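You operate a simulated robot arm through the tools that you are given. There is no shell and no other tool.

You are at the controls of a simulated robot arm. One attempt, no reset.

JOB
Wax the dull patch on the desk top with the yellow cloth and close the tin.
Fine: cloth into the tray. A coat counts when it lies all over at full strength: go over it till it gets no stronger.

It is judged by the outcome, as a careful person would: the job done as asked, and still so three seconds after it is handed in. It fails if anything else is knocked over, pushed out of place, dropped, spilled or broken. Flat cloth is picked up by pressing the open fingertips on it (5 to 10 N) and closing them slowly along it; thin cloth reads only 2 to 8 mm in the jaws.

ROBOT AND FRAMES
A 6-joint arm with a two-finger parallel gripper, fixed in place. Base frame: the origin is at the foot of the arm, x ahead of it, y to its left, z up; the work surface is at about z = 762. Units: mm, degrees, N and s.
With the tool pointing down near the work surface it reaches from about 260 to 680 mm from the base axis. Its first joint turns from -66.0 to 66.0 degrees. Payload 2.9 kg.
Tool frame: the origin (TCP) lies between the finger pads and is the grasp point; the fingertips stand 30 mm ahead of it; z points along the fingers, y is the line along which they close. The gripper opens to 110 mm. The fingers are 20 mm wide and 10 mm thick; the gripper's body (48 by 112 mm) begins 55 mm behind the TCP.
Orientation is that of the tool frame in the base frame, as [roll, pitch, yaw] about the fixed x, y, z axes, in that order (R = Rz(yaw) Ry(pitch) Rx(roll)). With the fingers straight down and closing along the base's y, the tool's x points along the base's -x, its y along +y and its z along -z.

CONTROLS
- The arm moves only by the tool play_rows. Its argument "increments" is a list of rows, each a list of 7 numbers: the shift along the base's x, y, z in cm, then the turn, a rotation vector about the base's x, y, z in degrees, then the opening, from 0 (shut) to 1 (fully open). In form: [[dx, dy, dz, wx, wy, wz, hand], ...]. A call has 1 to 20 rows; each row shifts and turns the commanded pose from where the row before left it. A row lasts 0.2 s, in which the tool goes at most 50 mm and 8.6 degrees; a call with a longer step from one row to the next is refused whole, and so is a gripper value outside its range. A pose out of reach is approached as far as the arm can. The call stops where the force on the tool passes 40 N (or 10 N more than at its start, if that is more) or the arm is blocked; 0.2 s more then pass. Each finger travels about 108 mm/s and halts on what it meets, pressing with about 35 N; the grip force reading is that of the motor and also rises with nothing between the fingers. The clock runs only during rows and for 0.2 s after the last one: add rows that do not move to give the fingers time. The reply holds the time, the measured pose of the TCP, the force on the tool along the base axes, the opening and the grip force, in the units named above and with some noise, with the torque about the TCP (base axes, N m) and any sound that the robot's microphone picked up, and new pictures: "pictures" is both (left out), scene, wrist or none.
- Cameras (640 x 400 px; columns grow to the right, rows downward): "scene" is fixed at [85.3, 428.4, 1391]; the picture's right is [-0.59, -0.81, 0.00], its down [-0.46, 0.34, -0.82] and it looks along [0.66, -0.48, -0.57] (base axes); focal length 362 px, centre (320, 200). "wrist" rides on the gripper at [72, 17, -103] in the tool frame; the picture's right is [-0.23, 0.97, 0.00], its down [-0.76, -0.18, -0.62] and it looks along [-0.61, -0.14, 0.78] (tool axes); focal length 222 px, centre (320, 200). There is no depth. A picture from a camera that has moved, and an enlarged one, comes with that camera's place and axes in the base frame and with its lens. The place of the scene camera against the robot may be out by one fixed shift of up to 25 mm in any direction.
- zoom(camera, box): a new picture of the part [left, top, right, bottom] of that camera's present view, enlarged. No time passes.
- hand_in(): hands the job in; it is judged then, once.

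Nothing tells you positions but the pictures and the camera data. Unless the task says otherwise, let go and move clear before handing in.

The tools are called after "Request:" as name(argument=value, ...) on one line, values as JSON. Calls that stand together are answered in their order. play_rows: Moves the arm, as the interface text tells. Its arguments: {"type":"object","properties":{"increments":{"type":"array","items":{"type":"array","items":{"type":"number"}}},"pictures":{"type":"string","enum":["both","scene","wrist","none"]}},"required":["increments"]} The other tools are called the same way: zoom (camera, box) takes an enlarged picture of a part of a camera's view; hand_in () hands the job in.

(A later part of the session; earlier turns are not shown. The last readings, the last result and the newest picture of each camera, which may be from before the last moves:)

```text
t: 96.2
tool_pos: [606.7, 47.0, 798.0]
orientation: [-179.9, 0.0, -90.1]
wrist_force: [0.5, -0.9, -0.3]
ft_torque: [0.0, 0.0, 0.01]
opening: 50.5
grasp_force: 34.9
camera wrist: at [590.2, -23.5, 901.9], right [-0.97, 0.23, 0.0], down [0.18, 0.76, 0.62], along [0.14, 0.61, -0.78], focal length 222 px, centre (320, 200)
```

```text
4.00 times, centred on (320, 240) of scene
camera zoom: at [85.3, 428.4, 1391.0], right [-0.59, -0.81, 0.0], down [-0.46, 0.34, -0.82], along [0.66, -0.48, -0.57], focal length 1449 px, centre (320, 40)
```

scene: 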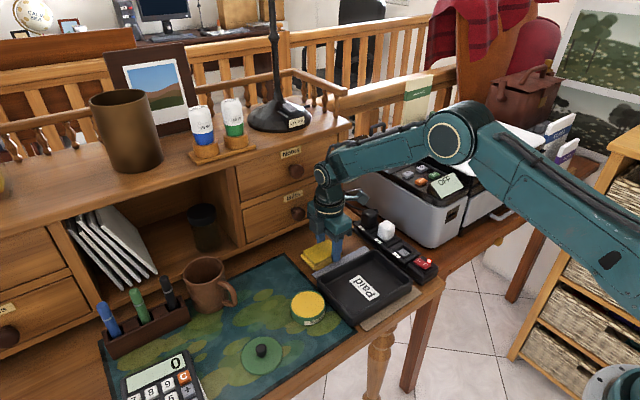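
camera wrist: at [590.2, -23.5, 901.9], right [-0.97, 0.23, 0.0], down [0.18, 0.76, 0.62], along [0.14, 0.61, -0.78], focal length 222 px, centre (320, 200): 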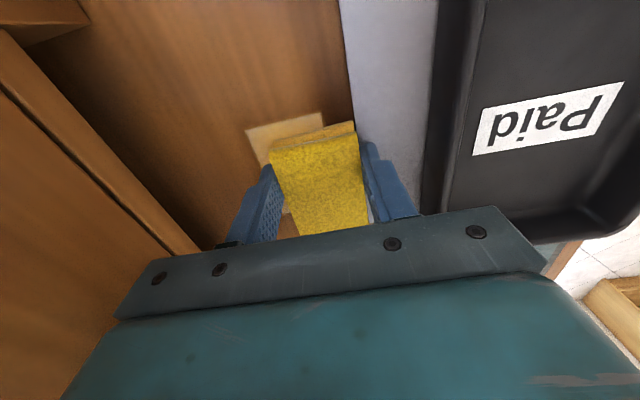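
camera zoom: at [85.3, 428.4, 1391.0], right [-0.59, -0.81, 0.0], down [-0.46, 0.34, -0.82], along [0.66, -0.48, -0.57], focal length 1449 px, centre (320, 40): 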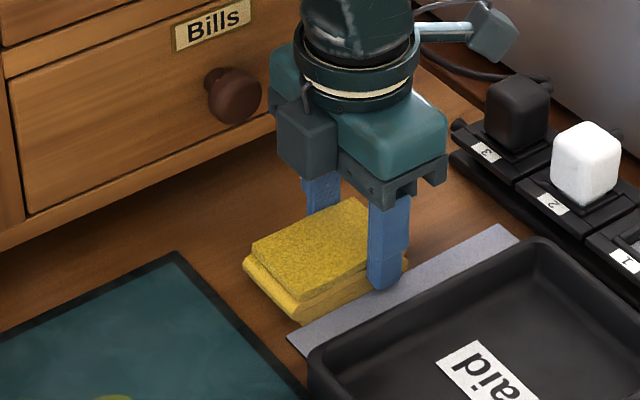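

Re-gripped with the pad reaching from 20 mm right to 69 mm left of the jaws. I'll reload it at the tin, centring the pad on the tin.

Request:
play_rows(increments=[[0, 0, 0.6, 0, 0, 0, 0.35], [-1, 0, 1, 0, 0, 0, 0.35], [-2, 2, 2, 0, 0, 0, 0.35], [-2.5, 3, 2, 0, 0, 0, 0.35], [0, 3, 1.4, 0, 0, 0, 0.35], [-1.8, 1.4, 0, 0, 0, 0, 0.35], [-1.8, 1.4, 0, 0, 0, 0, 0.35], [-1.8, 1.4, 0, 0, 0, 0, 0.35], [0, 0, 0, 0, 0, 0, 0.35]])

Request:
zoom(camera="scene", box=[250, 220, 370, 330])

Request:
zoom(camera="scene", box=[295, 225, 365, 275])

```text
t: 98.2
tool_pos: [498.3, 170.0, 868.3]
orientation: [-179.9, -0.1, -90.1]
wrist_force: [-0.3, 0.8, 0.0]
ft_torque: [-0.01, 0.0, -0.02]
opening: 50.6
grasp_force: 34.8
camera wrist: at [481.4, 98.1, 972.4], right [-0.97, 0.23, 0.0], down [0.18, 0.76, 0.62], along [0.14, 0.61, -0.78], focal length 222 px, centre (320, 200)
```

scene: 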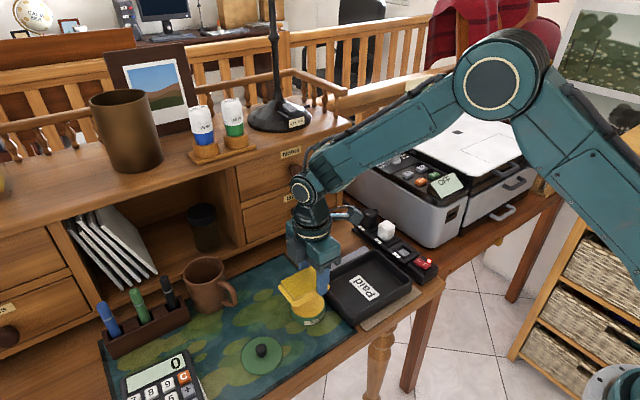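
wrist: 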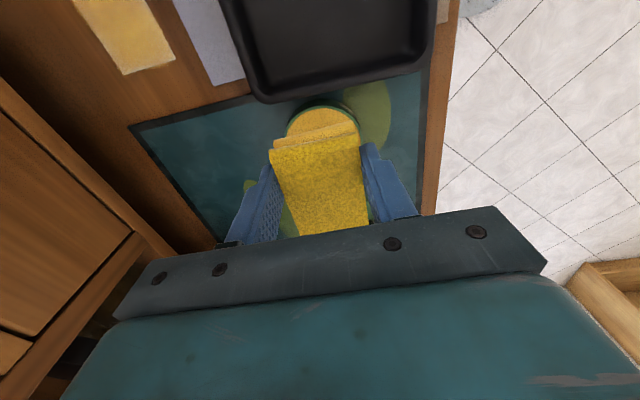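

```text
3.64 times, centred on (310, 275) of scene
camera zoom: at [85.3, 428.4, 1391.0], right [-0.59, -0.81, 0.0], down [-0.46, 0.34, -0.82], along [0.66, -0.48, -0.57], focal length 1318 px, centre (356, -73)
```

zoom: 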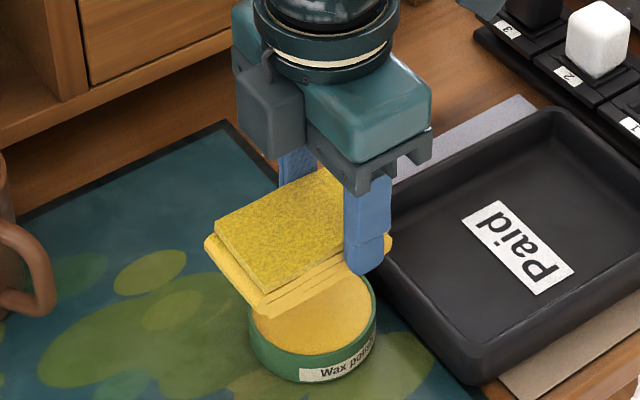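

```text
8.00 times, centred on (330, 250) of scene
camera zoom: at [85.3, 428.4, 1391.0], right [-0.59, -0.81, 0.0], down [-0.46, 0.34, -0.82], along [0.66, -0.48, -0.57], focal length 2899 px, centre (240, -200)
```

zoom: 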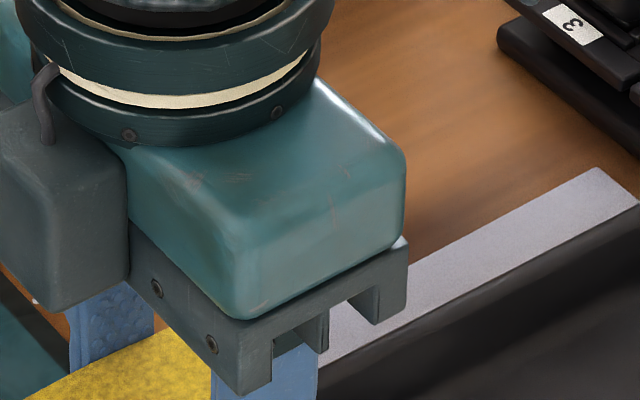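

Request:
zoom(camera="wrist", box=[60, 0, 220, 90])

Request:
play_rows(increments=[[0, -0.5, -1.5, 0, 0, 0, 0.35], [0, 0, -1.5, 0, 0, 0, 0.35], [0, 0, -1, 0, 0, 0, 0.35], [0, 0, -0.2, 0, 0, 0, 0.35], [0, 0, 0, 0, 0, 0, 0.35]], pictures="none")

Request:
play_rows(increments=[[0, 0, -0.1, 0, 0, 0, 0.35], [0, 0, 0, 0, 0, 0, 0.35]], pictures="none")

Request:
play_rows(increments=[[0, 0, -0.1, 0, 0, 0, 0.35], [0, 0, 0, 0, 0, 0, 0.35]], pictures="none")

```text
4.00 times, centred on (140, 45) of wrist
camera zoom: at [481.4, 98.1, 972.4], right [-0.97, 0.23, 0.0], down [0.18, 0.76, 0.62], along [0.14, 0.61, -0.78], focal length 888 px, centre (1040, 820)
```

zoom: 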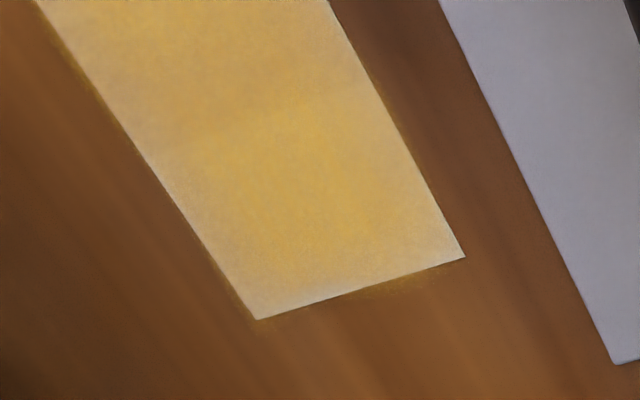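

```text
t: 99.4
tool_pos: [497.2, 164.8, 826.2]
orientation: [-179.9, -0.1, -90.1]
wrist_force: [-0.1, -0.9, 0.0]
ft_torque: [0.0, 0.02, -0.01]
opening: 50.6
grasp_force: 34.9
```

```text
t: 100.0
tool_pos: [497.6, 165.0, 824.5]
orientation: [-180.0, -0.1, -90.1]
wrist_force: [0.1, 0.3, 0.1]
ft_torque: [0.01, 0.03, 0.02]
opening: 51.0
grasp_force: 35.0
```

```text
t: 100.6
tool_pos: [497.2, 165.2, 824.8]
orientation: [-179.9, -0.1, -90.1]
wrist_force: [-0.1, 0.1, 0.7]
ft_torque: [-0.01, 0.03, 0.05]
opening: 50.4
grasp_force: 35.1
```

Request:
play_rows(increments=[[0, 0, -0.1, 0, 0, 0, 0.35], [0, 0, 0, 0, 0, 0, 0.35]], pictures="none")

Request:
play_rows(increments=[[0, 0, -0.1, 0, 0, 0, 0.35], [0, 0, 0, 0, 0, 0, 0.35]], pictures="none")

```text
t: 101.2
tool_pos: [498.1, 164.6, 823.9]
orientation: [-179.7, -0.1, -90.1]
wrist_force: [-2.0, -2.0, 8.6]
ft_torque: [0.08, 0.2, 0.05]
opening: 50.7
grasp_force: 35.1
```

```text
t: 101.8
tool_pos: [497.6, 165.6, 824.1]
orientation: [-179.8, 0.0, -90.1]
wrist_force: [-4.1, -0.2, 20.8]
ft_torque: [0.27, 0.35, 0.04]
opening: 50.7
grasp_force: 34.9
```

Reloaded (about 20 N on the wax). I'll lift and go to (625, 28) beside the knobs, descending only once behind the tray.

Request:
play_rows(increments=[[0, 0, 0, 0, 0, 0, 0.35], [0, 0, 0.5, 0, 0, 0, 0.35], [0, 0, 2, 0, 0, 0, 0.35], [0, 0, 2, 0, 0, 0, 0.35], [1.8, -2.2, 0, 0, 0, 0, 0.35], [1.8, -2.2, 0, 0, 0, 0, 0.35], [1.8, -2.2, 0, 0, 0, 0, 0.35], [0, -3.5, 0, 0, 0, 0, 0.35], [0.5, -3.6, 0, 0, 0, 0, 0.35], [2, 0, -1, 0, 0, 0, 0.35], [2, 0, -1, 0, 0, 0, 0.35], [0.3, 0, -2, 0, 0, 0, 0.35], [0, 0, -2, 0, 0, 0, 0.35], [0.8, 0, -0.3, 0, 0, 0, 0.35], [0.8, 0, 0, 0, 0, 0, 0.35], [0.7, 0, 0, 0, 0, 0, 0.35], [0, 0, 0, 0, 0, 0, 0.35]])

Request:
zoom(camera="scene", box=[260, 190, 380, 290])

Request:
zoom(camera="wrist", box=[180, 20, 460, 240])

```text
t: 105.4
tool_pos: [622.7, 29.1, 804.4]
orientation: [-179.9, -0.1, -90.1]
wrist_force: [0.2, -0.6, -0.3]
ft_torque: [0.01, -0.01, 0.01]
opening: 50.6
grasp_force: 35.0
camera wrist: at [606.2, -43.1, 908.1], right [-0.97, 0.23, 0.0], down [0.18, 0.76, 0.62], along [0.14, 0.61, -0.78], focal length 222 px, centre (320, 200)
```

scene: 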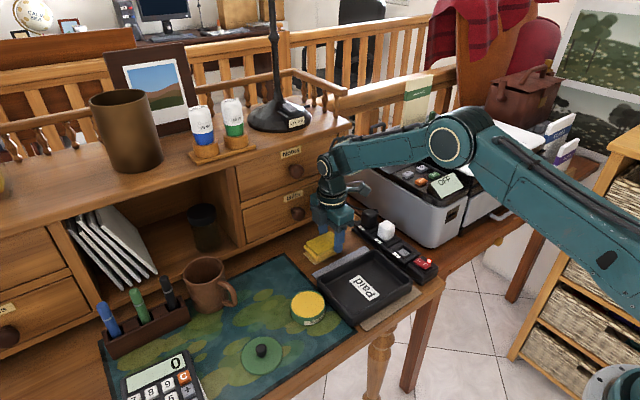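
wrist: 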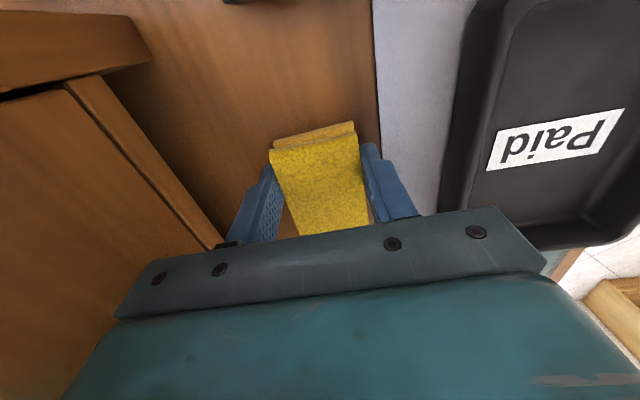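

```text
4.00 times, centred on (320, 240) of scene
camera zoom: at [85.3, 428.4, 1391.0], right [-0.59, -0.81, 0.0], down [-0.46, 0.34, -0.82], along [0.66, -0.48, -0.57], focal length 1449 px, centre (320, 40)
```

zoom: 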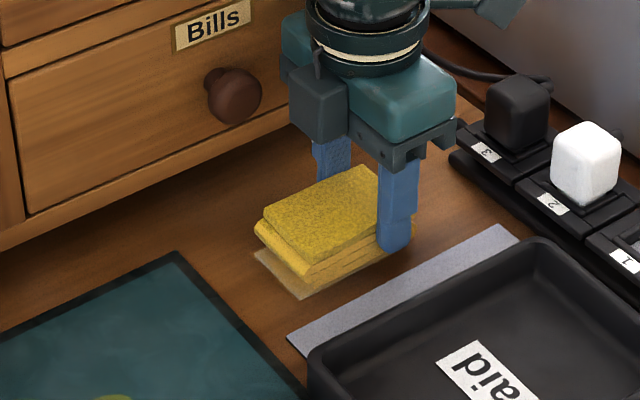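

```text
1.82 times, centred on (320, 130) of wrist
camera zoom: at [606.2, -43.1, 908.1], right [-0.97, 0.23, 0.0], down [0.18, 0.76, 0.62], along [0.14, 0.61, -0.78], focal length 404 px, centre (320, 327)
```

zoom: 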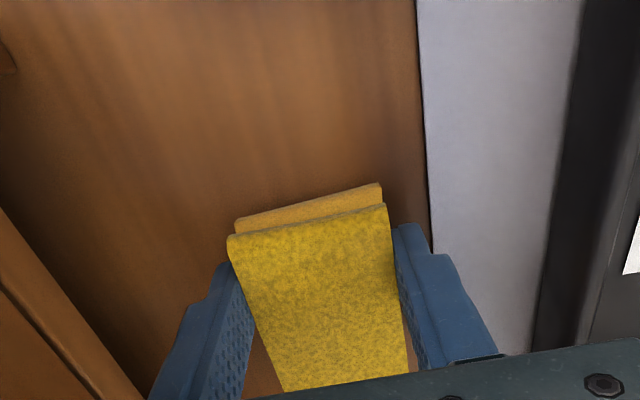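

The pad now covers the whole patch with the body clear of the knob. I'll press down.

Request:
play_rows(increments=[[0, 0.2, -0.4, 0, 0, 0, 0.35], [0, 0, -0.2, 0, 0, 0, 0.35], [0, 0, -0.1, 0, 0, 0, 0.35], [0, 0, 0, 0, 0, 0, 0.35]], pictures="none")

Request:
play_rows(increments=[[0, 0, -0.1, 0, 0, 0, 0.35], [0, 0, 0, 0, 0, 0, 0.35]], pictures="none")

```text
t: 106.4
tool_pos: [622.4, 30.8, 797.8]
orientation: [-179.8, -0.1, -90.1]
wrist_force: [-2.0, 1.3, 5.1]
ft_torque: [0.0, 0.18, 0.0]
opening: 50.6
grasp_force: 34.9
```

```text
t: 107.0
tool_pos: [623.2, 30.2, 798.2]
orientation: [-179.7, -0.1, -90.0]
wrist_force: [-6.3, 0.3, 16.8]
ft_torque: [0.06, 0.39, 0.04]
opening: 50.5
grasp_force: 35.3
```

Contact at about 17 N. I'll scrub in x and y across the whole patch.

Request:
play_rows(increments=[[0.8, 0, 0, 0, 0, 0, 0.35], [-0.8, 0, 0, 0, 0, 0, 0.35], [-0.5, 0, 0, 0, 0, 0, 0.35], [0.5, 0, 0, 0, 0, 0, 0.35], [0, -0.8, 0, 0, 0, 0, 0.35], [0.8, 0, 0, 0, 0, 0, 0.35], [-0.8, 0, 0, 0, 0, 0, 0.35], [-0.5, 0, 0, 0, 0, 0, 0.35], [0.5, 0, 0, 0, 0, 0, 0.35], [0, 0.8, 0, 0, 0, 0, 0.35], [0.8, 0, 0, 0, 0, 0, 0.35], [0, -0.8, 0, 0, 0, 0, 0.35], [0, 0.8, 0, 0, 0, 0, 0.35], [0, -0.8, 0, 0, 0, 0, 0.35], [0, 0.8, 0, 0, 0, 0, 0.35], [-1.3, 0, 0, 0, 0, 0, 0.35], [0, -0.8, 0, 0, 0, 0, 0.35], [0, 0.8, 0, 0, 0, 0, 0.35], [0, -0.8, 0, 0, 0, 0, 0.35], [0, 0.8, 0, 0, 0, 0, 0.35]], pictures="none")

Request:
play_rows(increments=[[0.5, 0, 0, 0, 0, 0, 0.35], [0, -0.8, 0, 0, 0, 0, 0.35], [0.8, 0, 0, 0, 0, 0, 0.35], [0, 0.8, 0, 0, 0, 0, 0.35], [-0.8, 0, 0, 0, 0, 0, 0.35], [0, -0.8, 0, 0, 0, 0, 0.35], [0.8, 0, 0, 0, 0, 0, 0.35], [0, 0.8, 0, 0, 0, 0, 0.35], [-0.8, 0, 0, 0, 0, 0, 0.35], [-0.5, 0, 0, 0, 0, 0, 0.35], [0, -0.8, 0, 0, 0, 0, 0.35], [0.5, 0, 0, 0, 0, 0, 0.35], [0.8, 0, 0, 0, 0, 0, 0.35], [0, 0.8, 0, 0, 0, 0, 0.35], [-0.8, 0, 0, 0, 0, 0, 0.35], [-0.5, 0, 0, 0, 0, 0, 0.35], [0, -0.8, 0, 0, 0, 0, 0.35], [0, 0.8, 0, 0, 0, 0, 0.35], [0.5, 0, 0, 0, 0, 0, 0.35], [0, 0, 0, 0, 0, 0, 0.35]], pictures="scene")

Request:
zoom(camera="scene", box=[260, 190, 380, 290])

```text
t: 111.2
tool_pos: [617.8, 25.9, 795.9]
orientation: [-179.8, -0.2, -90.4]
wrist_force: [-0.1, -11.0, 22.9]
ft_torque: [-0.05, 0.1, 0.0]
opening: 50.6
grasp_force: 35.1
```

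```text
t: 115.4
tool_pos: [622.6, 29.5, 797.0]
orientation: [-179.8, -0.1, -90.1]
wrist_force: [-8.3, -2.9, 17.7]
ft_torque: [-0.1, 0.27, 0.0]
opening: 50.6
grasp_force: 34.7
```

scene: 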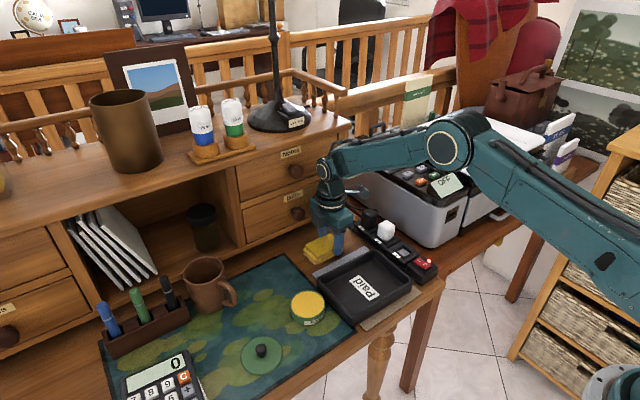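

```text
4.00 times, centred on (320, 240) of scene
camera zoom: at [84.8, 428.3, 1391.0], right [-0.59, -0.81, 0.0], down [-0.46, 0.34, -0.82], along [0.66, -0.48, -0.57], focal length 1449 px, centre (320, 40)
```

zoom: 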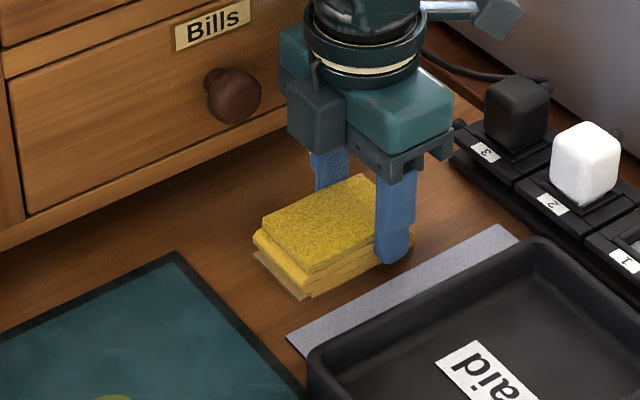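

I'll lift away to over the tray side so both cameras can see the patch.

Request:
play_rows(increments=[[0, 0, 0.8, 0, 0, 0, 0.35], [-1.2, 0, 0, 0, 0, 0, 0.35], [-1.2, 0, 0.3, 0, 0, 0, 0.35], [-1, 0, 2, 0, 0, 0, 0.35], [-2, 0, 2.5, 0, 0, 0, 0.35], [-3, 1, 2.5, 0, 0, 0, 0.35], [-3, 1, 0, 0, 0, 0, 0.35], [-3, 1, 0, 0, 0, 0, 0.35], [0, 0, 0, 0, 0, 0, 0.35]])

Request:
zoom(camera="wrist", box=[110, 80, 270, 200])

Request:
zoom(camera="scene", box=[290, 225, 370, 275])

```text
t: 117.4
tool_pos: [477.5, 60.1, 877.0]
orientation: [-179.8, -0.1, -90.1]
wrist_force: [0.1, 0.5, -0.5]
ft_torque: [0.0, 0.0, -0.02]
opening: 50.7
grasp_force: 35.1
camera wrist: at [461.0, -11.4, 980.4], right [-0.97, 0.23, 0.0], down [0.18, 0.76, 0.62], along [0.14, 0.61, -0.78], focal length 222 px, centre (320, 200)
```

scene: 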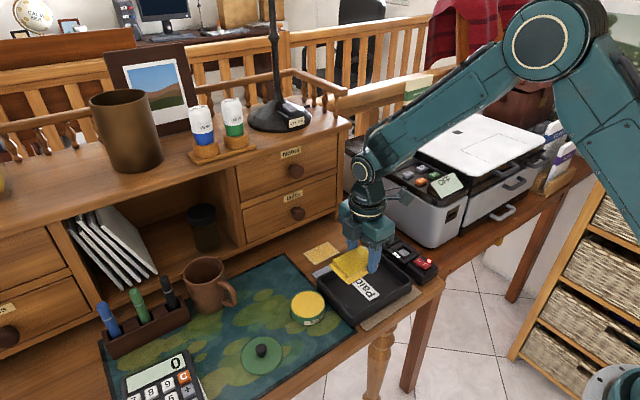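
wrist: 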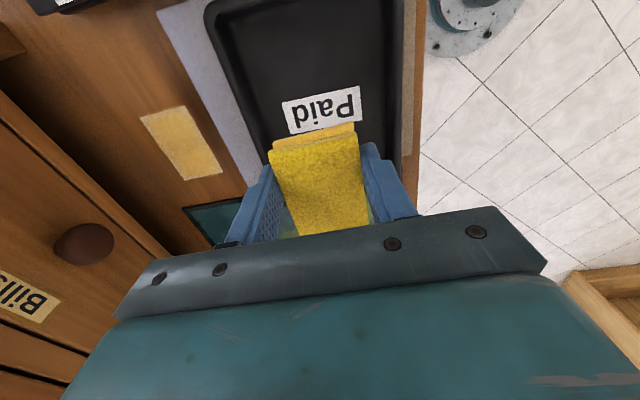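

```text
3.33 times, centred on (190, 140) of wrist
camera zoom: at [461.0, -11.4, 980.4], right [-0.97, 0.23, 0.0], down [0.18, 0.76, 0.62], along [0.14, 0.61, -0.78], focal length 740 px, centre (753, 400)
```

zoom: 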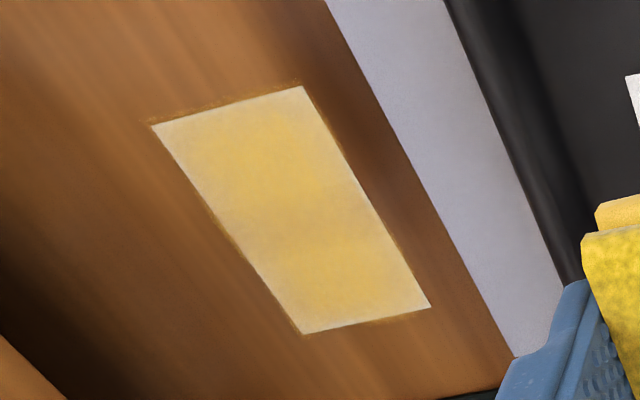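

```text
8.00 times, centred on (330, 250) of scene
camera zoom: at [85.3, 428.4, 1391.0], right [-0.59, -0.81, 0.0], down [-0.46, 0.34, -0.82], along [0.66, -0.48, -0.57], focal length 2899 px, centre (240, -200)
```

zoom: 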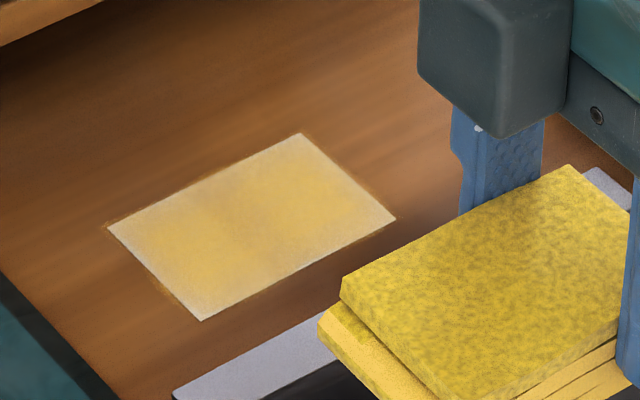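

The coat is filling in but the edges and a middle band are still weaker. I'll reload at the tin and go over it again.

Request:
play_rows(increments=[[0.4, 2.1, 0, 0, 0, 0, 0.35], [0.4, 2.1, 0, 0, 0, 0, 0.35], [0.4, 2.1, 0, 0, 0, 0, 0.35], [0.4, 2.1, 0, 0, 0, 0, 0.35], [0.5, 2.1, 0, 0, 0, 0, 0.35], [0, 0, -2, 0, 0, 0, 0.35], [0, 0, -2, 0, 0, 0, 0.35], [0, 0, -1, 0, 0, 0, 0.35], [0, 0, 0, 0, 0, 0, 0.35]], pictures="none")

Request:
play_rows(increments=[[0, 0, -0.2, 0, 0, 0, 0.35], [0, 0, 0, 0, 0, 0, 0.35]], pictures="none")

Request:
play_rows(increments=[[0, 0, -0.1, 0, 0, 0, 0.35], [0, 0, 0, 0, 0, 0, 0.35]], pictures="none")

```text
t: 119.4
tool_pos: [500.1, 164.0, 826.5]
orientation: [-179.7, -0.1, -90.1]
wrist_force: [-0.7, 0.1, 0.9]
ft_torque: [-0.02, 0.02, 0.0]
opening: 50.8
grasp_force: 34.5
```

```text
t: 120.0
tool_pos: [500.1, 165.2, 824.7]
orientation: [-179.8, -0.1, -90.1]
wrist_force: [-0.1, -0.4, 0.5]
ft_torque: [0.0, 0.0, 0.02]
opening: 50.8
grasp_force: 35.1
```

```text
t: 120.6
tool_pos: [499.9, 163.7, 824.3]
orientation: [-180.0, 0.0, -90.1]
wrist_force: [0.3, -0.3, -0.4]
ft_torque: [-0.04, -0.01, -0.03]
opening: 50.5
grasp_force: 35.1
```

Request:
play_rows(increments=[[0, 0, -0.1, 0, 0, 0, 0.35], [0, 0, 0, 0, 0, 0, 0.35]], pictures="none")

Request:
play_rows(increments=[[0, 0, -0.1, 0, 0, 0, 0.35], [0, 0, 0, 0, 0, 0, 0.35]], pictures="none")

Request:
play_rows(increments=[[0, 0, -0.05, 0, 0, 0, 0.35], [0, 0, 0, 0, 0, 0, 0.35]], pictures="none")

```text
t: 121.2
tool_pos: [499.6, 163.8, 822.2]
orientation: [-180.0, -0.1, -90.1]
wrist_force: [0.5, 0.0, 0.4]
ft_torque: [-0.02, 0.02, 0.03]
opening: 50.5
grasp_force: 34.9
```

```text
t: 121.8
tool_pos: [499.4, 165.0, 823.5]
orientation: [-179.7, -0.2, -90.0]
wrist_force: [-2.3, -1.9, 8.6]
ft_torque: [-0.01, 0.21, 0.05]
opening: 50.7
grasp_force: 34.5
```

```text
t: 122.4
tool_pos: [499.9, 165.3, 824.0]
orientation: [-179.7, -0.1, -90.1]
wrist_force: [-1.7, -2.9, 14.1]
ft_torque: [0.06, 0.25, 0.04]
opening: 50.2
grasp_force: 35.1
```

Request:
play_rows(increments=[[0, 0, 0, 0, 0, 0, 0.35], [0, 0, 0, 0, 0, 0, 0.35], [0, 0, 0.5, 0, 0, 0, 0.35], [0, 0, 2, 0, 0, 0, 0.35], [0, 0, 2, 0, 0, 0, 0.35], [1.8, -2.2, 0, 0, 0, 0, 0.35], [1.8, -2.2, 0, 0, 0, 0, 0.35], [1.8, -2.2, 0, 0, 0, 0, 0.35], [0, -3.5, 0, 0, 0, 0, 0.35], [0.5, -3.4, 0, 0, 0, 0, 0.35], [2, 0, -1, 0, 0, 0, 0.35], [2, 0, -1, 0, 0, 0, 0.35], [0.3, 0, -2, 0, 0, 0, 0.35], [0, 0, -2, 0, 0, 0, 0.35], [0.8, 0, -0.3, 0, 0, 0, 0.35], [0.8, 0, 0, 0, 0, 0, 0.35], [0.6, 0, -0.3, 0, 0, 0, 0.35], [0, 0, -0.3, 0, 0, 0, 0.35], [0, 0, 0, 0, 0, 0, 0.35]], pictures="scene")

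Request:
play_rows(increments=[[0, 0, -0.1, 0, 0, 0, 0.35], [0, 0, 0, 0, 0, 0, 0.35]], pictures="none")

```text
t: 126.4
tool_pos: [622.8, 29.7, 797.2]
orientation: [-179.9, -0.1, -90.1]
wrist_force: [-0.2, -0.3, -0.6]
ft_torque: [0.02, 0.04, 0.02]
opening: 50.5
grasp_force: 34.6
```

scene: 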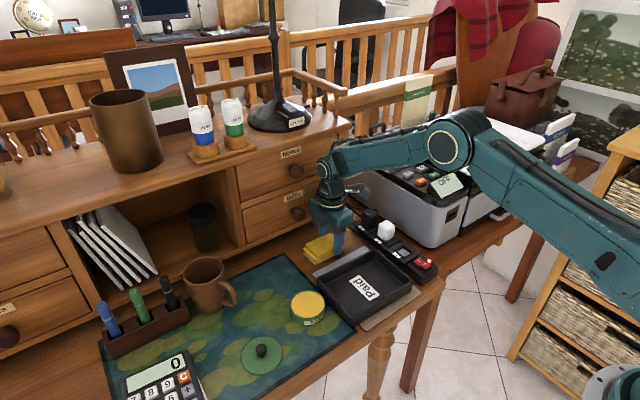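

```text
t: 127.0
tool_pos: [622.9, 29.7, 796.4]
orientation: [-179.9, -0.1, -90.1]
wrist_force: [-0.6, 0.2, -0.1]
ft_torque: [-0.01, 0.0, 0.0]
opening: 50.7
grasp_force: 34.8
```

Request:
play_rows(increments=[[0, 0, -0.1, 0, 0, 0, 0.35], [0, 0, 0, 0, 0, 0, 0.35]], pictures="none")

Request:
play_rows(increments=[[0, 0.2, -0.1, 0, 0, 0, 0.35], [0, 0, 0, 0, 0, 0, 0.35]], pictures="none")

```text
t: 127.6
tool_pos: [626.2, 29.6, 796.4]
orientation: [-179.8, -0.2, -90.1]
wrist_force: [-1.7, -0.8, 6.3]
ft_torque: [-0.07, 0.2, -0.03]
opening: 50.6
grasp_force: 35.0
```

```text
t: 128.2
tool_pos: [624.4, 31.3, 796.8]
orientation: [-179.7, 0.0, -90.2]
wrist_force: [-2.9, -8.2, 17.9]
ft_torque: [-0.15, 0.37, 0.11]
opening: 50.8
grasp_force: 35.2
```

Pressing at about 18 N. I'll scrub long strokes in y at several x positions.

Request:
play_rows(increments=[[0, -1, 0, 0, 0, 0, 0.35], [0, -1, 0, 0, 0, 0, 0.35], [0, 1, 0, 0, 0, 0, 0.35], [0, 1, 0, 0, 0, 0, 0.35], [0.7, 0, 0, 0, 0, 0, 0.35], [0, -1, 0, 0, 0, 0, 0.35], [0, -1, 0, 0, 0, 0, 0.35], [0, 1, 0, 0, 0, 0, 0.35], [0, 1, 0, 0, 0, 0, 0.35], [-0.7, 0, 0, 0, 0, 0, 0.35], [-0.6, 0, 0, 0, 0, 0, 0.35], [0, -1, 0, 0, 0, 0, 0.35], [0, -1, 0, 0, 0, 0, 0.35], [0, 1, 0, 0, 0, 0, 0.35], [0, 1, 0, 0, 0, 0, 0.35], [0.6, 0.2, 0, 0, 0, 0, 0.35], [0.7, 0, 0, 0, 0, 0, 0.35], [-0.7, 0, 0, 0, 0, 0, 0.35], [-0.6, 0, 0, 0, 0, 0, 0.35], [0.6, 0, 0, 0, 0, 0, 0.35]], pictures="none")

Request:
play_rows(increments=[[0.7, 0, 0, 0, 0, 0, 0.35], [-0.7, 0, 0, 0, 0, 0, 0.35], [-0.6, 0, 0, 0, 0, 0, 0.35], [0.6, 0, 0, 0, 0, 0, 0.35], [0.7, 0, 0, 0, 0, 0, 0.35], [0, -1, 0, 0, 0, 0, 0.35], [0, -1, 0, 0, 0, 0, 0.35], [0, -0.6, 0, 0, 0, 0, 0.35], [-0.7, 0, 0, 0, 0, 0, 0.35], [-0.6, 0, 0, 0, 0, 0, 0.35], [0.6, 0, 0, 0, 0, 0, 0.35], [0.7, 0, 0, 0, 0, 0, 0.35], [-0.7, 0, 0, 0, 0, 0, 0.35], [-0.6, 0, 0, 0, 0, 0, 0.35], [0.6, 1, 0, 0, 0, 0, 0.35], [0.7, 0, 0, 0, 0, 0, 0.35], [-0.7, 1, 0, 0, 0, 0, 0.35], [-0.6, 0, 0, 0, 0, 0, 0.35], [0.6, 0.6, 0, 0, 0, 0, 0.35], [0, 0, 0, 0, 0, 0, 0.35]], pictures="none")

Request:
play_rows(increments=[[0, 0, 0.8, 0, 0, 0, 0.35], [-1.2, -0.2, 0, 0, 0, 0, 0.35], [-1.2, 0, 0.3, 0, 0, 0, 0.35], [-1, 0, 2, 0, 0, 0, 0.35], [-2, 0, 2.5, 0, 0, 0, 0.35], [-3, 1, 2.5, 0, 0, 0, 0.35], [-3, 1, 0, 0, 0, 0, 0.35], [-3, 1, 0, 0, 0, 0, 0.35], [0, 0, 0, 0, 0, 0, 0.35]])

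Request:
zoom(camera="wrist", box=[110, 80, 270, 200])

Request:
zoom(camera="scene", box=[290, 225, 370, 275])

```text
t: 132.4
tool_pos: [622.9, 33.7, 795.4]
orientation: [179.9, -0.1, -90.0]
wrist_force: [-12.3, 0.5, 24.8]
ft_torque: [0.08, 0.26, 0.03]
opening: 50.6
grasp_force: 34.7
```

```text
t: 136.6
tool_pos: [624.7, 33.2, 795.7]
orientation: [-179.9, 0.0, -90.0]
wrist_force: [-7.8, -6.6, 20.4]
ft_torque: [-0.11, 0.32, 0.06]
opening: 50.5
grasp_force: 34.7
```

```text
t: 138.6
tool_pos: [478.1, 62.8, 878.5]
orientation: [-179.8, -0.2, -90.1]
wrist_force: [0.4, -0.4, -0.7]
ft_torque: [0.02, 0.01, 0.01]
opening: 50.6
grasp_force: 35.6
camera wrist: at [461.9, -8.3, 981.1], right [-0.97, 0.23, 0.0], down [0.18, 0.76, 0.62], along [0.14, 0.61, -0.78], focal length 222 px, centre (320, 200)
```

scene: 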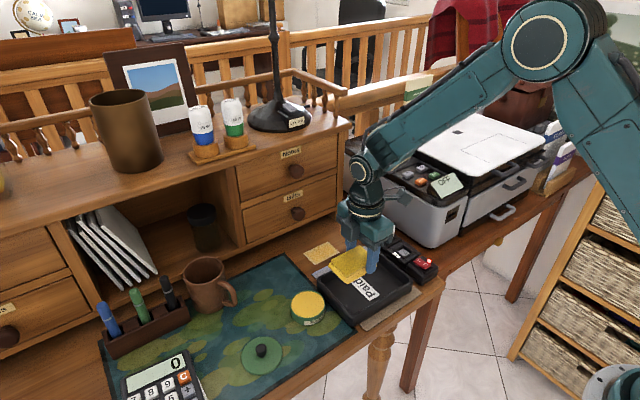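
wrist: 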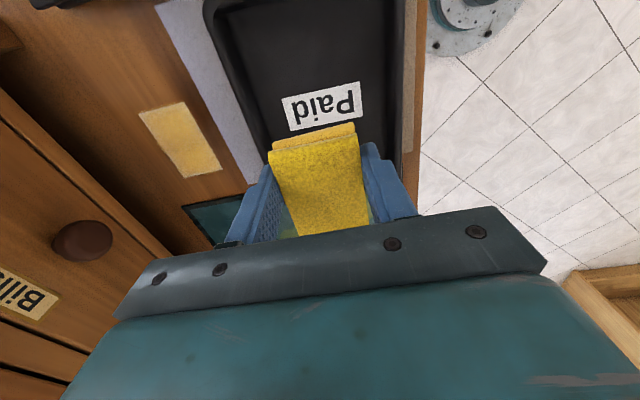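

```text
3.33 times, centred on (190, 140) of wrist
camera zoom: at [461.9, -8.3, 981.1], right [-0.97, 0.23, 0.0], down [0.18, 0.76, 0.62], along [0.14, 0.61, -0.78], focal length 740 px, centre (753, 400)
```

zoom: 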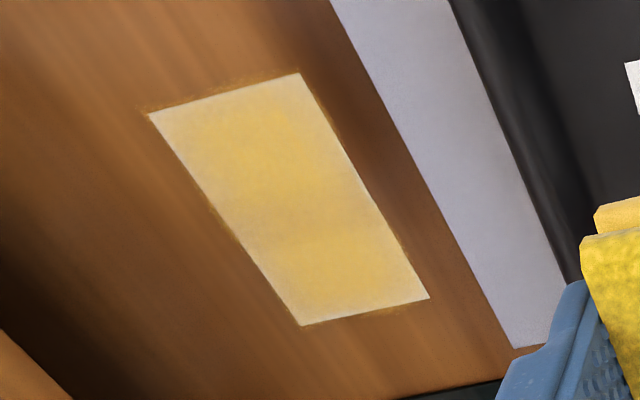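

```text
8.00 times, centred on (330, 250) of scene
camera zoom: at [85.3, 428.4, 1391.0], right [-0.59, -0.81, 0.0], down [-0.46, 0.34, -0.82], along [0.66, -0.48, -0.57], focal length 2899 px, centre (240, -200)
```

zoom: 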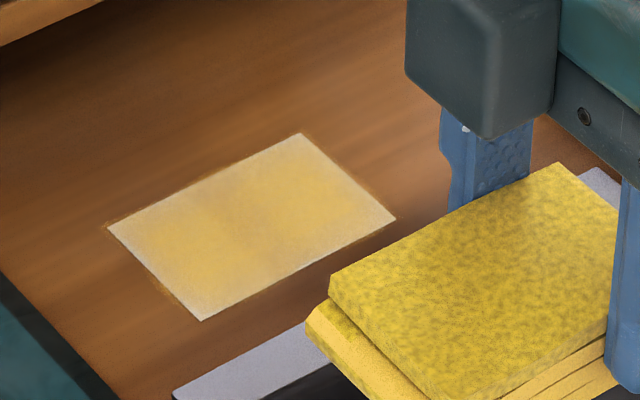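

The coat looks nearly the same as before this round, which suggests it's close to saturated. I'll check the edges at higher magnification.

Request:
zoom(camera="wrist", box=[135, 95, 225, 185])

Request:
zoom(camera="scene", box=[300, 238, 342, 268])

```text
4.44 times, centred on (180, 140) of wrist
camera zoom: at [461.9, -8.3, 981.1], right [-0.97, 0.23, 0.0], down [0.18, 0.76, 0.62], along [0.14, 0.61, -0.78], focal length 987 px, centre (942, 467)
```

zoom: 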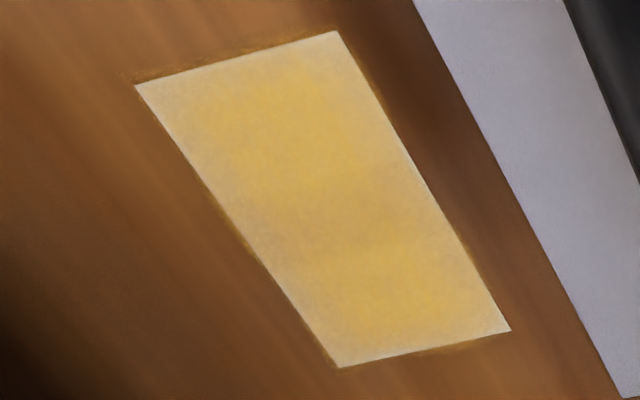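

```text
13.33 times, centred on (321, 253) of scene
camera zoom: at [85.3, 428.4, 1391.0], right [-0.59, -0.81, 0.0], down [-0.46, 0.34, -0.82], along [0.66, -0.48, -0.57], focal length 4831 px, centre (307, -507)
```

zoom: 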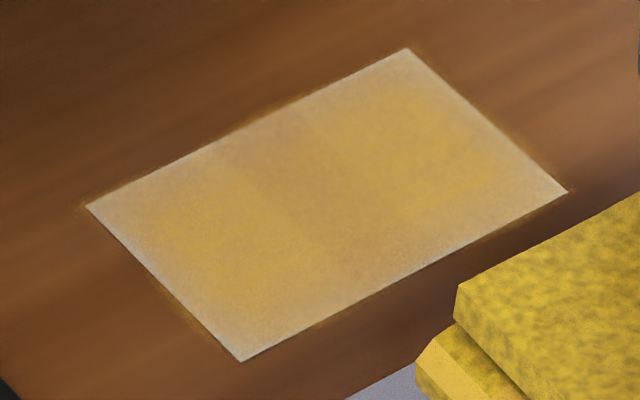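

The pale margin is now even on all sides. To be sure, I'll do one more round pushing the pad well past each edge, then compare.

Request:
play_rows(increments=[[3, -0.5, 0, 0, 0, 0, 0.35], [3, -0.5, 0, 0, 0, 0, 0.35], [3, -0.5, 0, 0, 0, 0, 0.35], [2, 0, -2.5, 0, 0, 0, 0.35], [1.2, 0, -2.5, 0, 0, 0, 0.35], [0, 0, -2.2, 0, 0, 0, 0.35], [0.6, 0, -0.6, 0, 0, 0, 0.35], [0, 0, -0.3, 0, 0, 0, 0.35], [0, 0, 0, 0, 0, 0, 0.35]], pictures="none")

Request:
play_rows(increments=[[0, 0, -0.1, 0, 0, 0, 0.35], [0, 0, 0, 0, 0, 0, 0.35]], pictures="wrist")

```text
t: 140.6
tool_pos: [608.0, 45.8, 796.7]
orientation: [-179.8, 0.0, -90.1]
wrist_force: [-2.0, -0.9, 3.9]
ft_torque: [-0.05, 0.13, 0.0]
opening: 50.6
grasp_force: 35.0
```

```text
t: 141.2
tool_pos: [608.4, 47.4, 796.2]
orientation: [-179.7, -0.1, -90.2]
wrist_force: [-3.1, -1.7, 14.1]
ft_torque: [-0.02, 0.3, 0.02]
opening: 50.5
grasp_force: 35.2
camera wrist: at [591.2, -24.6, 899.3], right [-0.97, 0.23, 0.0], down [0.18, 0.76, 0.62], along [0.15, 0.61, -0.78], focal length 222 px, centre (320, 200)
```

wrist: 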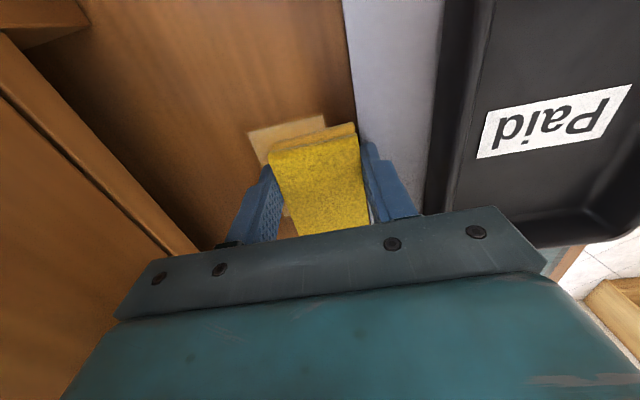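

Request:
play_rows(increments=[[0, 0.6, 0, 0, 0, 0, 0.35], [0, -1, 0, 0, 0, 0, 0.35], [0, 1, 0, 0, 0, 0, 0.35], [0, -1, 0, 0, 0, 0, 0.35], [0, 1, 0, 0, 0, 0, 0.35], [0, -1, 0, 0, 0, 0, 0.35], [0, 1, 0, 0, 0, 0, 0.35], [0, -1, 0, 0, 0, 0, 0.35], [0, -0.8, 0, 0, 0, 0, 0.35], [0, -0.8, 0, 0, 0, 0, 0.35], [0, -0.8, 0, 0, 0, 0, 0.35], [0, 0.8, 0, 0, 0, 0, 0.35], [0, -0.8, 0, 0, 0, 0, 0.35], [0, 0.8, 0, 0, 0, 0, 0.35], [0.9, 0, 0, 0, 0, 0, 0.35], [0.9, 0, 0, 0, 0, 0, 0.35], [0.8, 0, 0, 0, 0, 0, 0.35], [0, 0, 0, 0, 0, 0, 0.35]], pictures="none")

Request:
play_rows(increments=[[0, -0.9, 0, 0, 0, 0, 0.35], [0, 0.9, 0, 0, 0, 0, 0.35], [0, 0.6, 0, 0, 0, 0, 0.35], [0, -0.6, 0, 0, 0, 0, 0.35], [0, -0.9, 0, 0, 0, 0, 0.35], [0, 0.9, 0, 0, 0, 0, 0.35], [0, 0.6, 0, 0, 0, 0, 0.35], [0, -0.6, 0, 0, 0, 0, 0.35], [0, -0.9, 0, 0, 0, 0, 0.35], [0, 0.9, 0, 0, 0, 0, 0.35], [0, 0.6, 0, 0, 0, 0, 0.35], [0, -0.6, 0, 0, 0, 0, 0.35], [0, -0.9, 0, 0, 0, 0, 0.35], [0, 0.9, 0, 0, 0, 0, 0.35], [-0.8, 0.6, 0, 0, 0, 0, 0.35], [-0.8, 0, 0, 0, 0, 0, 0.35], [0.8, 0, 0, 0, 0, 0, 0.35], [0.8, 0, 0, 0, 0, 0, 0.35], [0, -0.6, 0, 0, 0, 0, 0.35], [0, 0, 0, 0, 0, 0, 0.35]], pictures="none")

```text
t: 145.0
tool_pos: [633.4, 27.1, 794.7]
orientation: [-179.8, -0.1, -90.1]
wrist_force: [-7.9, 2.3, 17.7]
ft_torque: [-0.01, 0.32, 0.02]
opening: 50.5
grasp_force: 35.4
```

```text
t: 149.2
tool_pos: [635.3, 25.8, 795.0]
orientation: [-179.9, -0.1, -89.9]
wrist_force: [1.7, 4.8, 12.5]
ft_torque: [0.14, 0.1, -0.07]
opening: 50.9
grasp_force: 34.9
```

Request:
play_rows(increments=[[-0.9, 0, 0, 0, 0, 0, 0.35], [-0.9, 0, 0, 0, 0, 0, 0.35], [0.9, 0, 0, 0, 0, 0, 0.35], [0.9, 0, 0, 0, 0, 0, 0.35], [-0.9, 0.5, 0, 0, 0, 0, 0.35], [-0.9, 0, 0, 0, 0, 0, 0.35], [0.9, 0, 0, 0, 0, 0, 0.35], [0, 0, 0.8, 0, 0, 0, 0.35], [-1.3, 0, 0, 0, 0, 0, 0.35], [-1.3, 0, 0.3, 0, 0, 0, 0.35], [-1, 0, 2, 0, 0, 0, 0.35], [-2, 0, 2.5, 0, 0, 0, 0.35], [-3, 1, 2.5, 0, 0, 0, 0.35], [-3, 1, 0, 0, 0, 0, 0.35], [-3.1, 1, 0, 0, 0, 0, 0.35], [0, 0, 0, 0, 0, 0, 0.35]])

Request:
zoom(camera="wrist", box=[135, 95, 225, 185])

Request:
zoom(camera="scene", box=[300, 238, 342, 268])

Request:
zoom(camera="scene", box=[290, 225, 370, 275])

```text
t: 152.6
tool_pos: [477.2, 60.9, 874.3]
orientation: [-179.9, -0.1, -90.1]
wrist_force: [-0.8, -0.2, -0.6]
ft_torque: [0.02, -0.02, 0.01]
opening: 50.8
grasp_force: 34.9
camera wrist: at [461.0, -10.0, 978.3], right [-0.97, 0.23, 0.0], down [0.18, 0.76, 0.62], along [0.14, 0.61, -0.78], focal length 222 px, centre (320, 200)
```

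scene: 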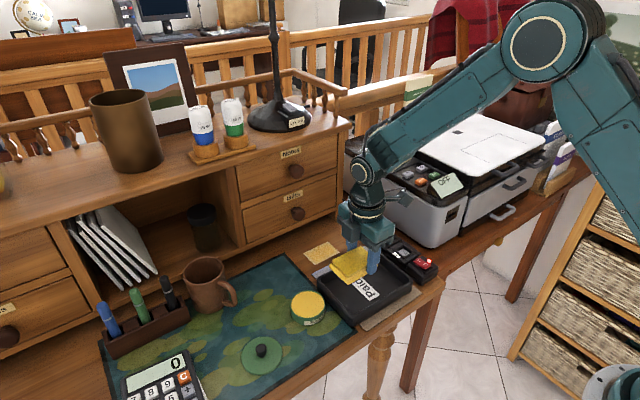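
wrist: 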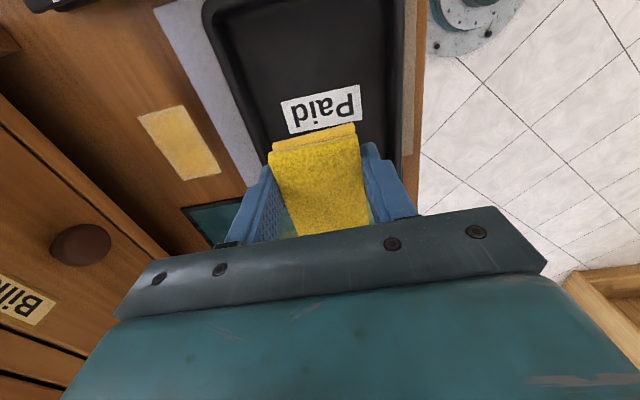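

```text
4.44 times, centred on (180, 140) of wrist
camera zoom: at [461.0, -10.0, 978.3], right [-0.97, 0.23, 0.0], down [0.18, 0.76, 0.62], along [0.14, 0.61, -0.78], focal length 987 px, centre (942, 467)
```

zoom: 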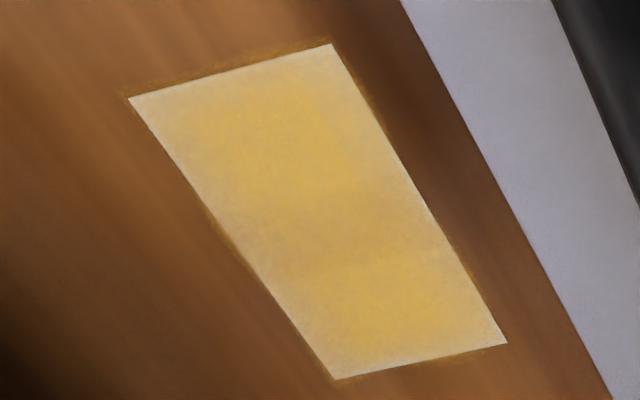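

```text
13.33 times, centred on (321, 253) of scene
camera zoom: at [85.3, 428.4, 1391.0], right [-0.59, -0.81, 0.0], down [-0.46, 0.34, -0.82], along [0.66, -0.48, -0.57], focal length 4831 px, centre (307, -507)
```

zoom: 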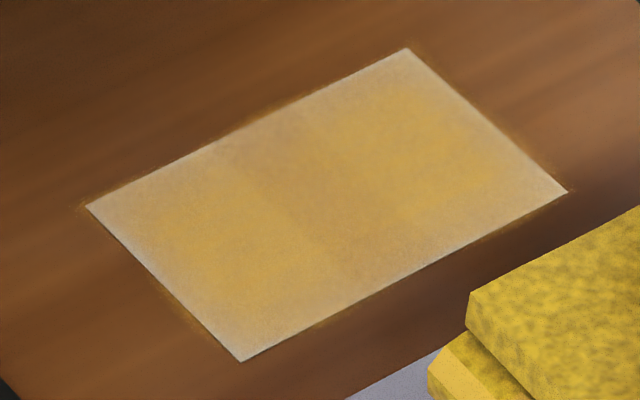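

```text
8.00 times, centred on (330, 250) of scene
camera zoom: at [85.3, 428.4, 1391.0], right [-0.59, -0.81, 0.0], down [-0.46, 0.34, -0.82], along [0.66, -0.48, -0.57], focal length 2899 px, centre (240, -200)
```

zoom: 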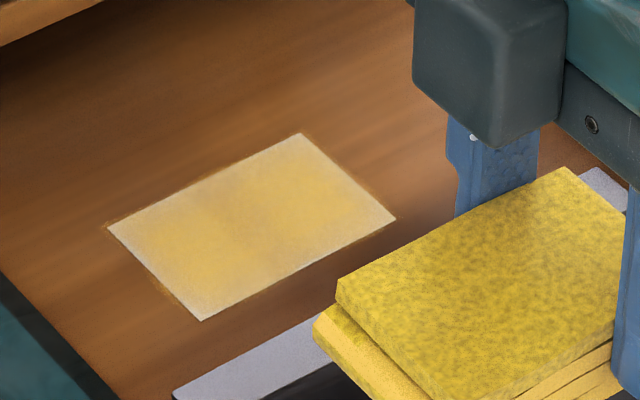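

Little change, but the cloth's end face looks dry again, so that last round may have been starved of wax. I'll reload once more and repeat to confirm it gets no stronger.

Request:
play_rows(increments=[[0.4, 2.1, 0, 0, 0, 0, 0.35], [0.4, 2.1, 0, 0, 0, 0, 0.35], [0.4, 2.1, 0, 0, 0, 0, 0.35], [0.4, 2.1, 0, 0, 0, 0, 0.35], [0.5, 2.1, 0, 0, 0, 0, 0.35], [0, 0, -2, 0, 0, 0, 0.35], [0, 0, -2, 0, 0, 0, 0.35], [0, 0, -1, 0, 0, 0, 0.35], [0, 0, 0, 0, 0, 0, 0.35]], pictures="none")

Request:
play_rows(increments=[[0, 0, -0.1, 0, 0, 0, 0.35], [0, 0, 0, 0, 0, 0, 0.35]], pictures="none")

Request:
play_rows(increments=[[0, 0, -0.1, 0, 0, 0, 0.35], [0, 0, 0, 0, 0, 0, 0.35]], pictures="none")

Request:
play_rows(increments=[[0, 0, -0.1, 0, 0, 0, 0.35], [0, 0, 0, 0, 0, 0, 0.35]], pictures="none")

```text
t: 154.6
tool_pos: [499.7, 167.5, 825.6]
orientation: [-179.8, -0.2, -90.2]
wrist_force: [0.1, 0.1, -0.5]
ft_torque: [0.02, -0.06, 0.02]
opening: 50.5
grasp_force: 35.4
```

```text
t: 155.2
tool_pos: [498.4, 167.8, 824.6]
orientation: [-179.9, -0.2, -90.1]
wrist_force: [-0.4, 0.2, -0.3]
ft_torque: [-0.01, 0.0, -0.01]
opening: 50.4
grasp_force: 35.4
```

```text
t: 155.8
tool_pos: [498.1, 166.8, 822.7]
orientation: [-180.0, -0.1, -90.0]
wrist_force: [-0.1, 0.0, 0.0]
ft_torque: [0.01, -0.01, -0.03]
opening: 50.4
grasp_force: 35.1
```

```text
t: 156.4
tool_pos: [498.3, 167.6, 821.7]
orientation: [-179.9, -0.1, -90.1]
wrist_force: [0.2, -1.2, 0.2]
ft_torque: [-0.01, 0.02, -0.02]
opening: 50.5
grasp_force: 35.0
```

Request:
play_rows(increments=[[0, 0, -0.1, 0, 0, 0, 0.35], [0, 0, 0, 0, 0, 0, 0.35]], pictures="none")

Request:
play_rows(increments=[[0, 0, -0.1, 0, 0, 0, 0.35], [0, 0, 0, 0, 0, 0, 0.35], [0, 0, 0, 0, 0, 0, 0.35], [0, 0, 0, 0, 0, 0, 0.35]], pictures="scene")

Request:
zoom(camera="scene", box=[250, 220, 370, 330])

```text
t: 157.0
tool_pos: [499.3, 167.8, 820.7]
orientation: [-179.9, 0.0, -90.1]
wrist_force: [-0.3, -0.1, 0.1]
ft_torque: [0.02, 0.0, 0.05]
opening: 50.5
grasp_force: 35.2
```

```text
t: 158.0
tool_pos: [498.5, 166.3, 821.1]
orientation: [-179.9, -0.1, -90.0]
wrist_force: [-0.5, 1.0, 5.8]
ft_torque: [0.06, 0.18, 0.01]
opening: 50.5
grasp_force: 34.8
```

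scene: 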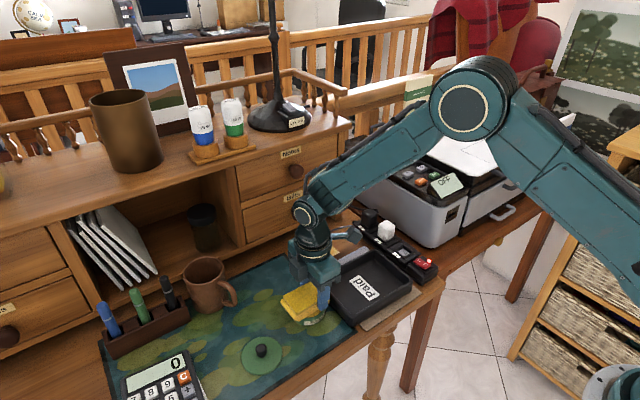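

```text
3.64 times, centred on (310, 275) of scene
camera zoom: at [85.2, 428.3, 1391.0], right [-0.59, -0.81, 0.0], down [-0.46, 0.34, -0.82], along [0.66, -0.48, -0.57], focal length 1318 px, centre (356, -73)
```

zoom: 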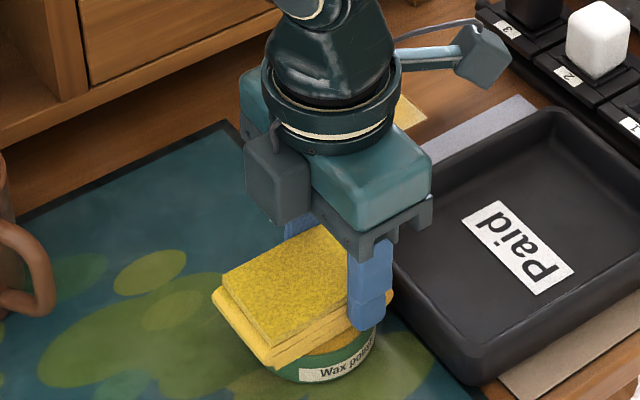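

Request:
play_rows(increments=[[0, 0, -0.05, 0, 0, 0, 0.35], [0, 0, 0, 0, 0, 0, 0.35], [0, 0, 0.8, 0, 0, 0, 0.35], [0, 0, 2, 0, 0, 0, 0.35], [0, 0, 2, 0, 0, 0, 0.35], [1.8, -2.2, 0, 0, 0, 0, 0.35], [1.8, -2.2, 0, 0, 0, 0, 0.35], [1.8, -2.2, 0, 0, 0, 0, 0.35], [0, -3.5, 0, 0, 0, 0, 0.35], [0.5, -3.6, 0, 0, 0, 0, 0.35], [2, 0, -1, 0, 0, 0, 0.35], [2, 0, -1, 0, 0, 0, 0.35], [0.3, 0, -2, 0, 0, 0, 0.35], [0, 0, -2, 0, 0, 0, 0.35], [0.8, 0, -0.3, 0, 0, 0, 0.35], [0.8, 0, 0, 0, 0, 0, 0.35], [0.7, 0, -0.3, 0, 0, 0, 0.35], [0, 0, -0.4, 0, 0, 0, 0.35], [0, 0, 0, 0, 0, 0, 0.35]], pictures="none")

Request:
play_rows(increments=[[0, 0, -0.1, 0, 0, 0, 0.35], [0, 0, 0, 0, 0, 0, 0.35]], pictures="none")

```text
t: 162.0
tool_pos: [623.8, 29.9, 796.9]
orientation: [-179.8, -0.1, -90.1]
wrist_force: [0.0, 0.1, -0.2]
ft_torque: [0.02, -0.01, 0.01]
opening: 50.6
grasp_force: 35.3
```

```text
t: 162.6
tool_pos: [624.3, 30.3, 795.8]
orientation: [-179.8, -0.1, -90.2]
wrist_force: [-0.5, -0.2, 0.5]
ft_torque: [0.01, -0.01, 0.0]
opening: 50.7
grasp_force: 35.3
```

Request:
play_rows(increments=[[0, 0, -0.1, 0, 0, 0, 0.35], [0, 0, 0, 0, 0, 0, 0.35]], pictures="none")

Request:
play_rows(increments=[[0, 0.2, -0.1, 0, 0, 0, 0.35], [0, 0, 0, 0, 0, 0, 0.35]], pictures="none")

```text
t: 163.2
tool_pos: [623.7, 30.1, 795.5]
orientation: [-179.9, -0.1, -90.1]
wrist_force: [-0.6, 0.0, 0.0]
ft_torque: [-0.01, 0.0, -0.03]
opening: 50.6
grasp_force: 35.3
```

```text
t: 163.8
tool_pos: [624.1, 31.1, 794.6]
orientation: [-179.8, -0.2, -90.1]
wrist_force: [-1.2, -1.5, 1.4]
ft_torque: [-0.05, 0.07, 0.01]
opening: 50.4
grasp_force: 34.6
```

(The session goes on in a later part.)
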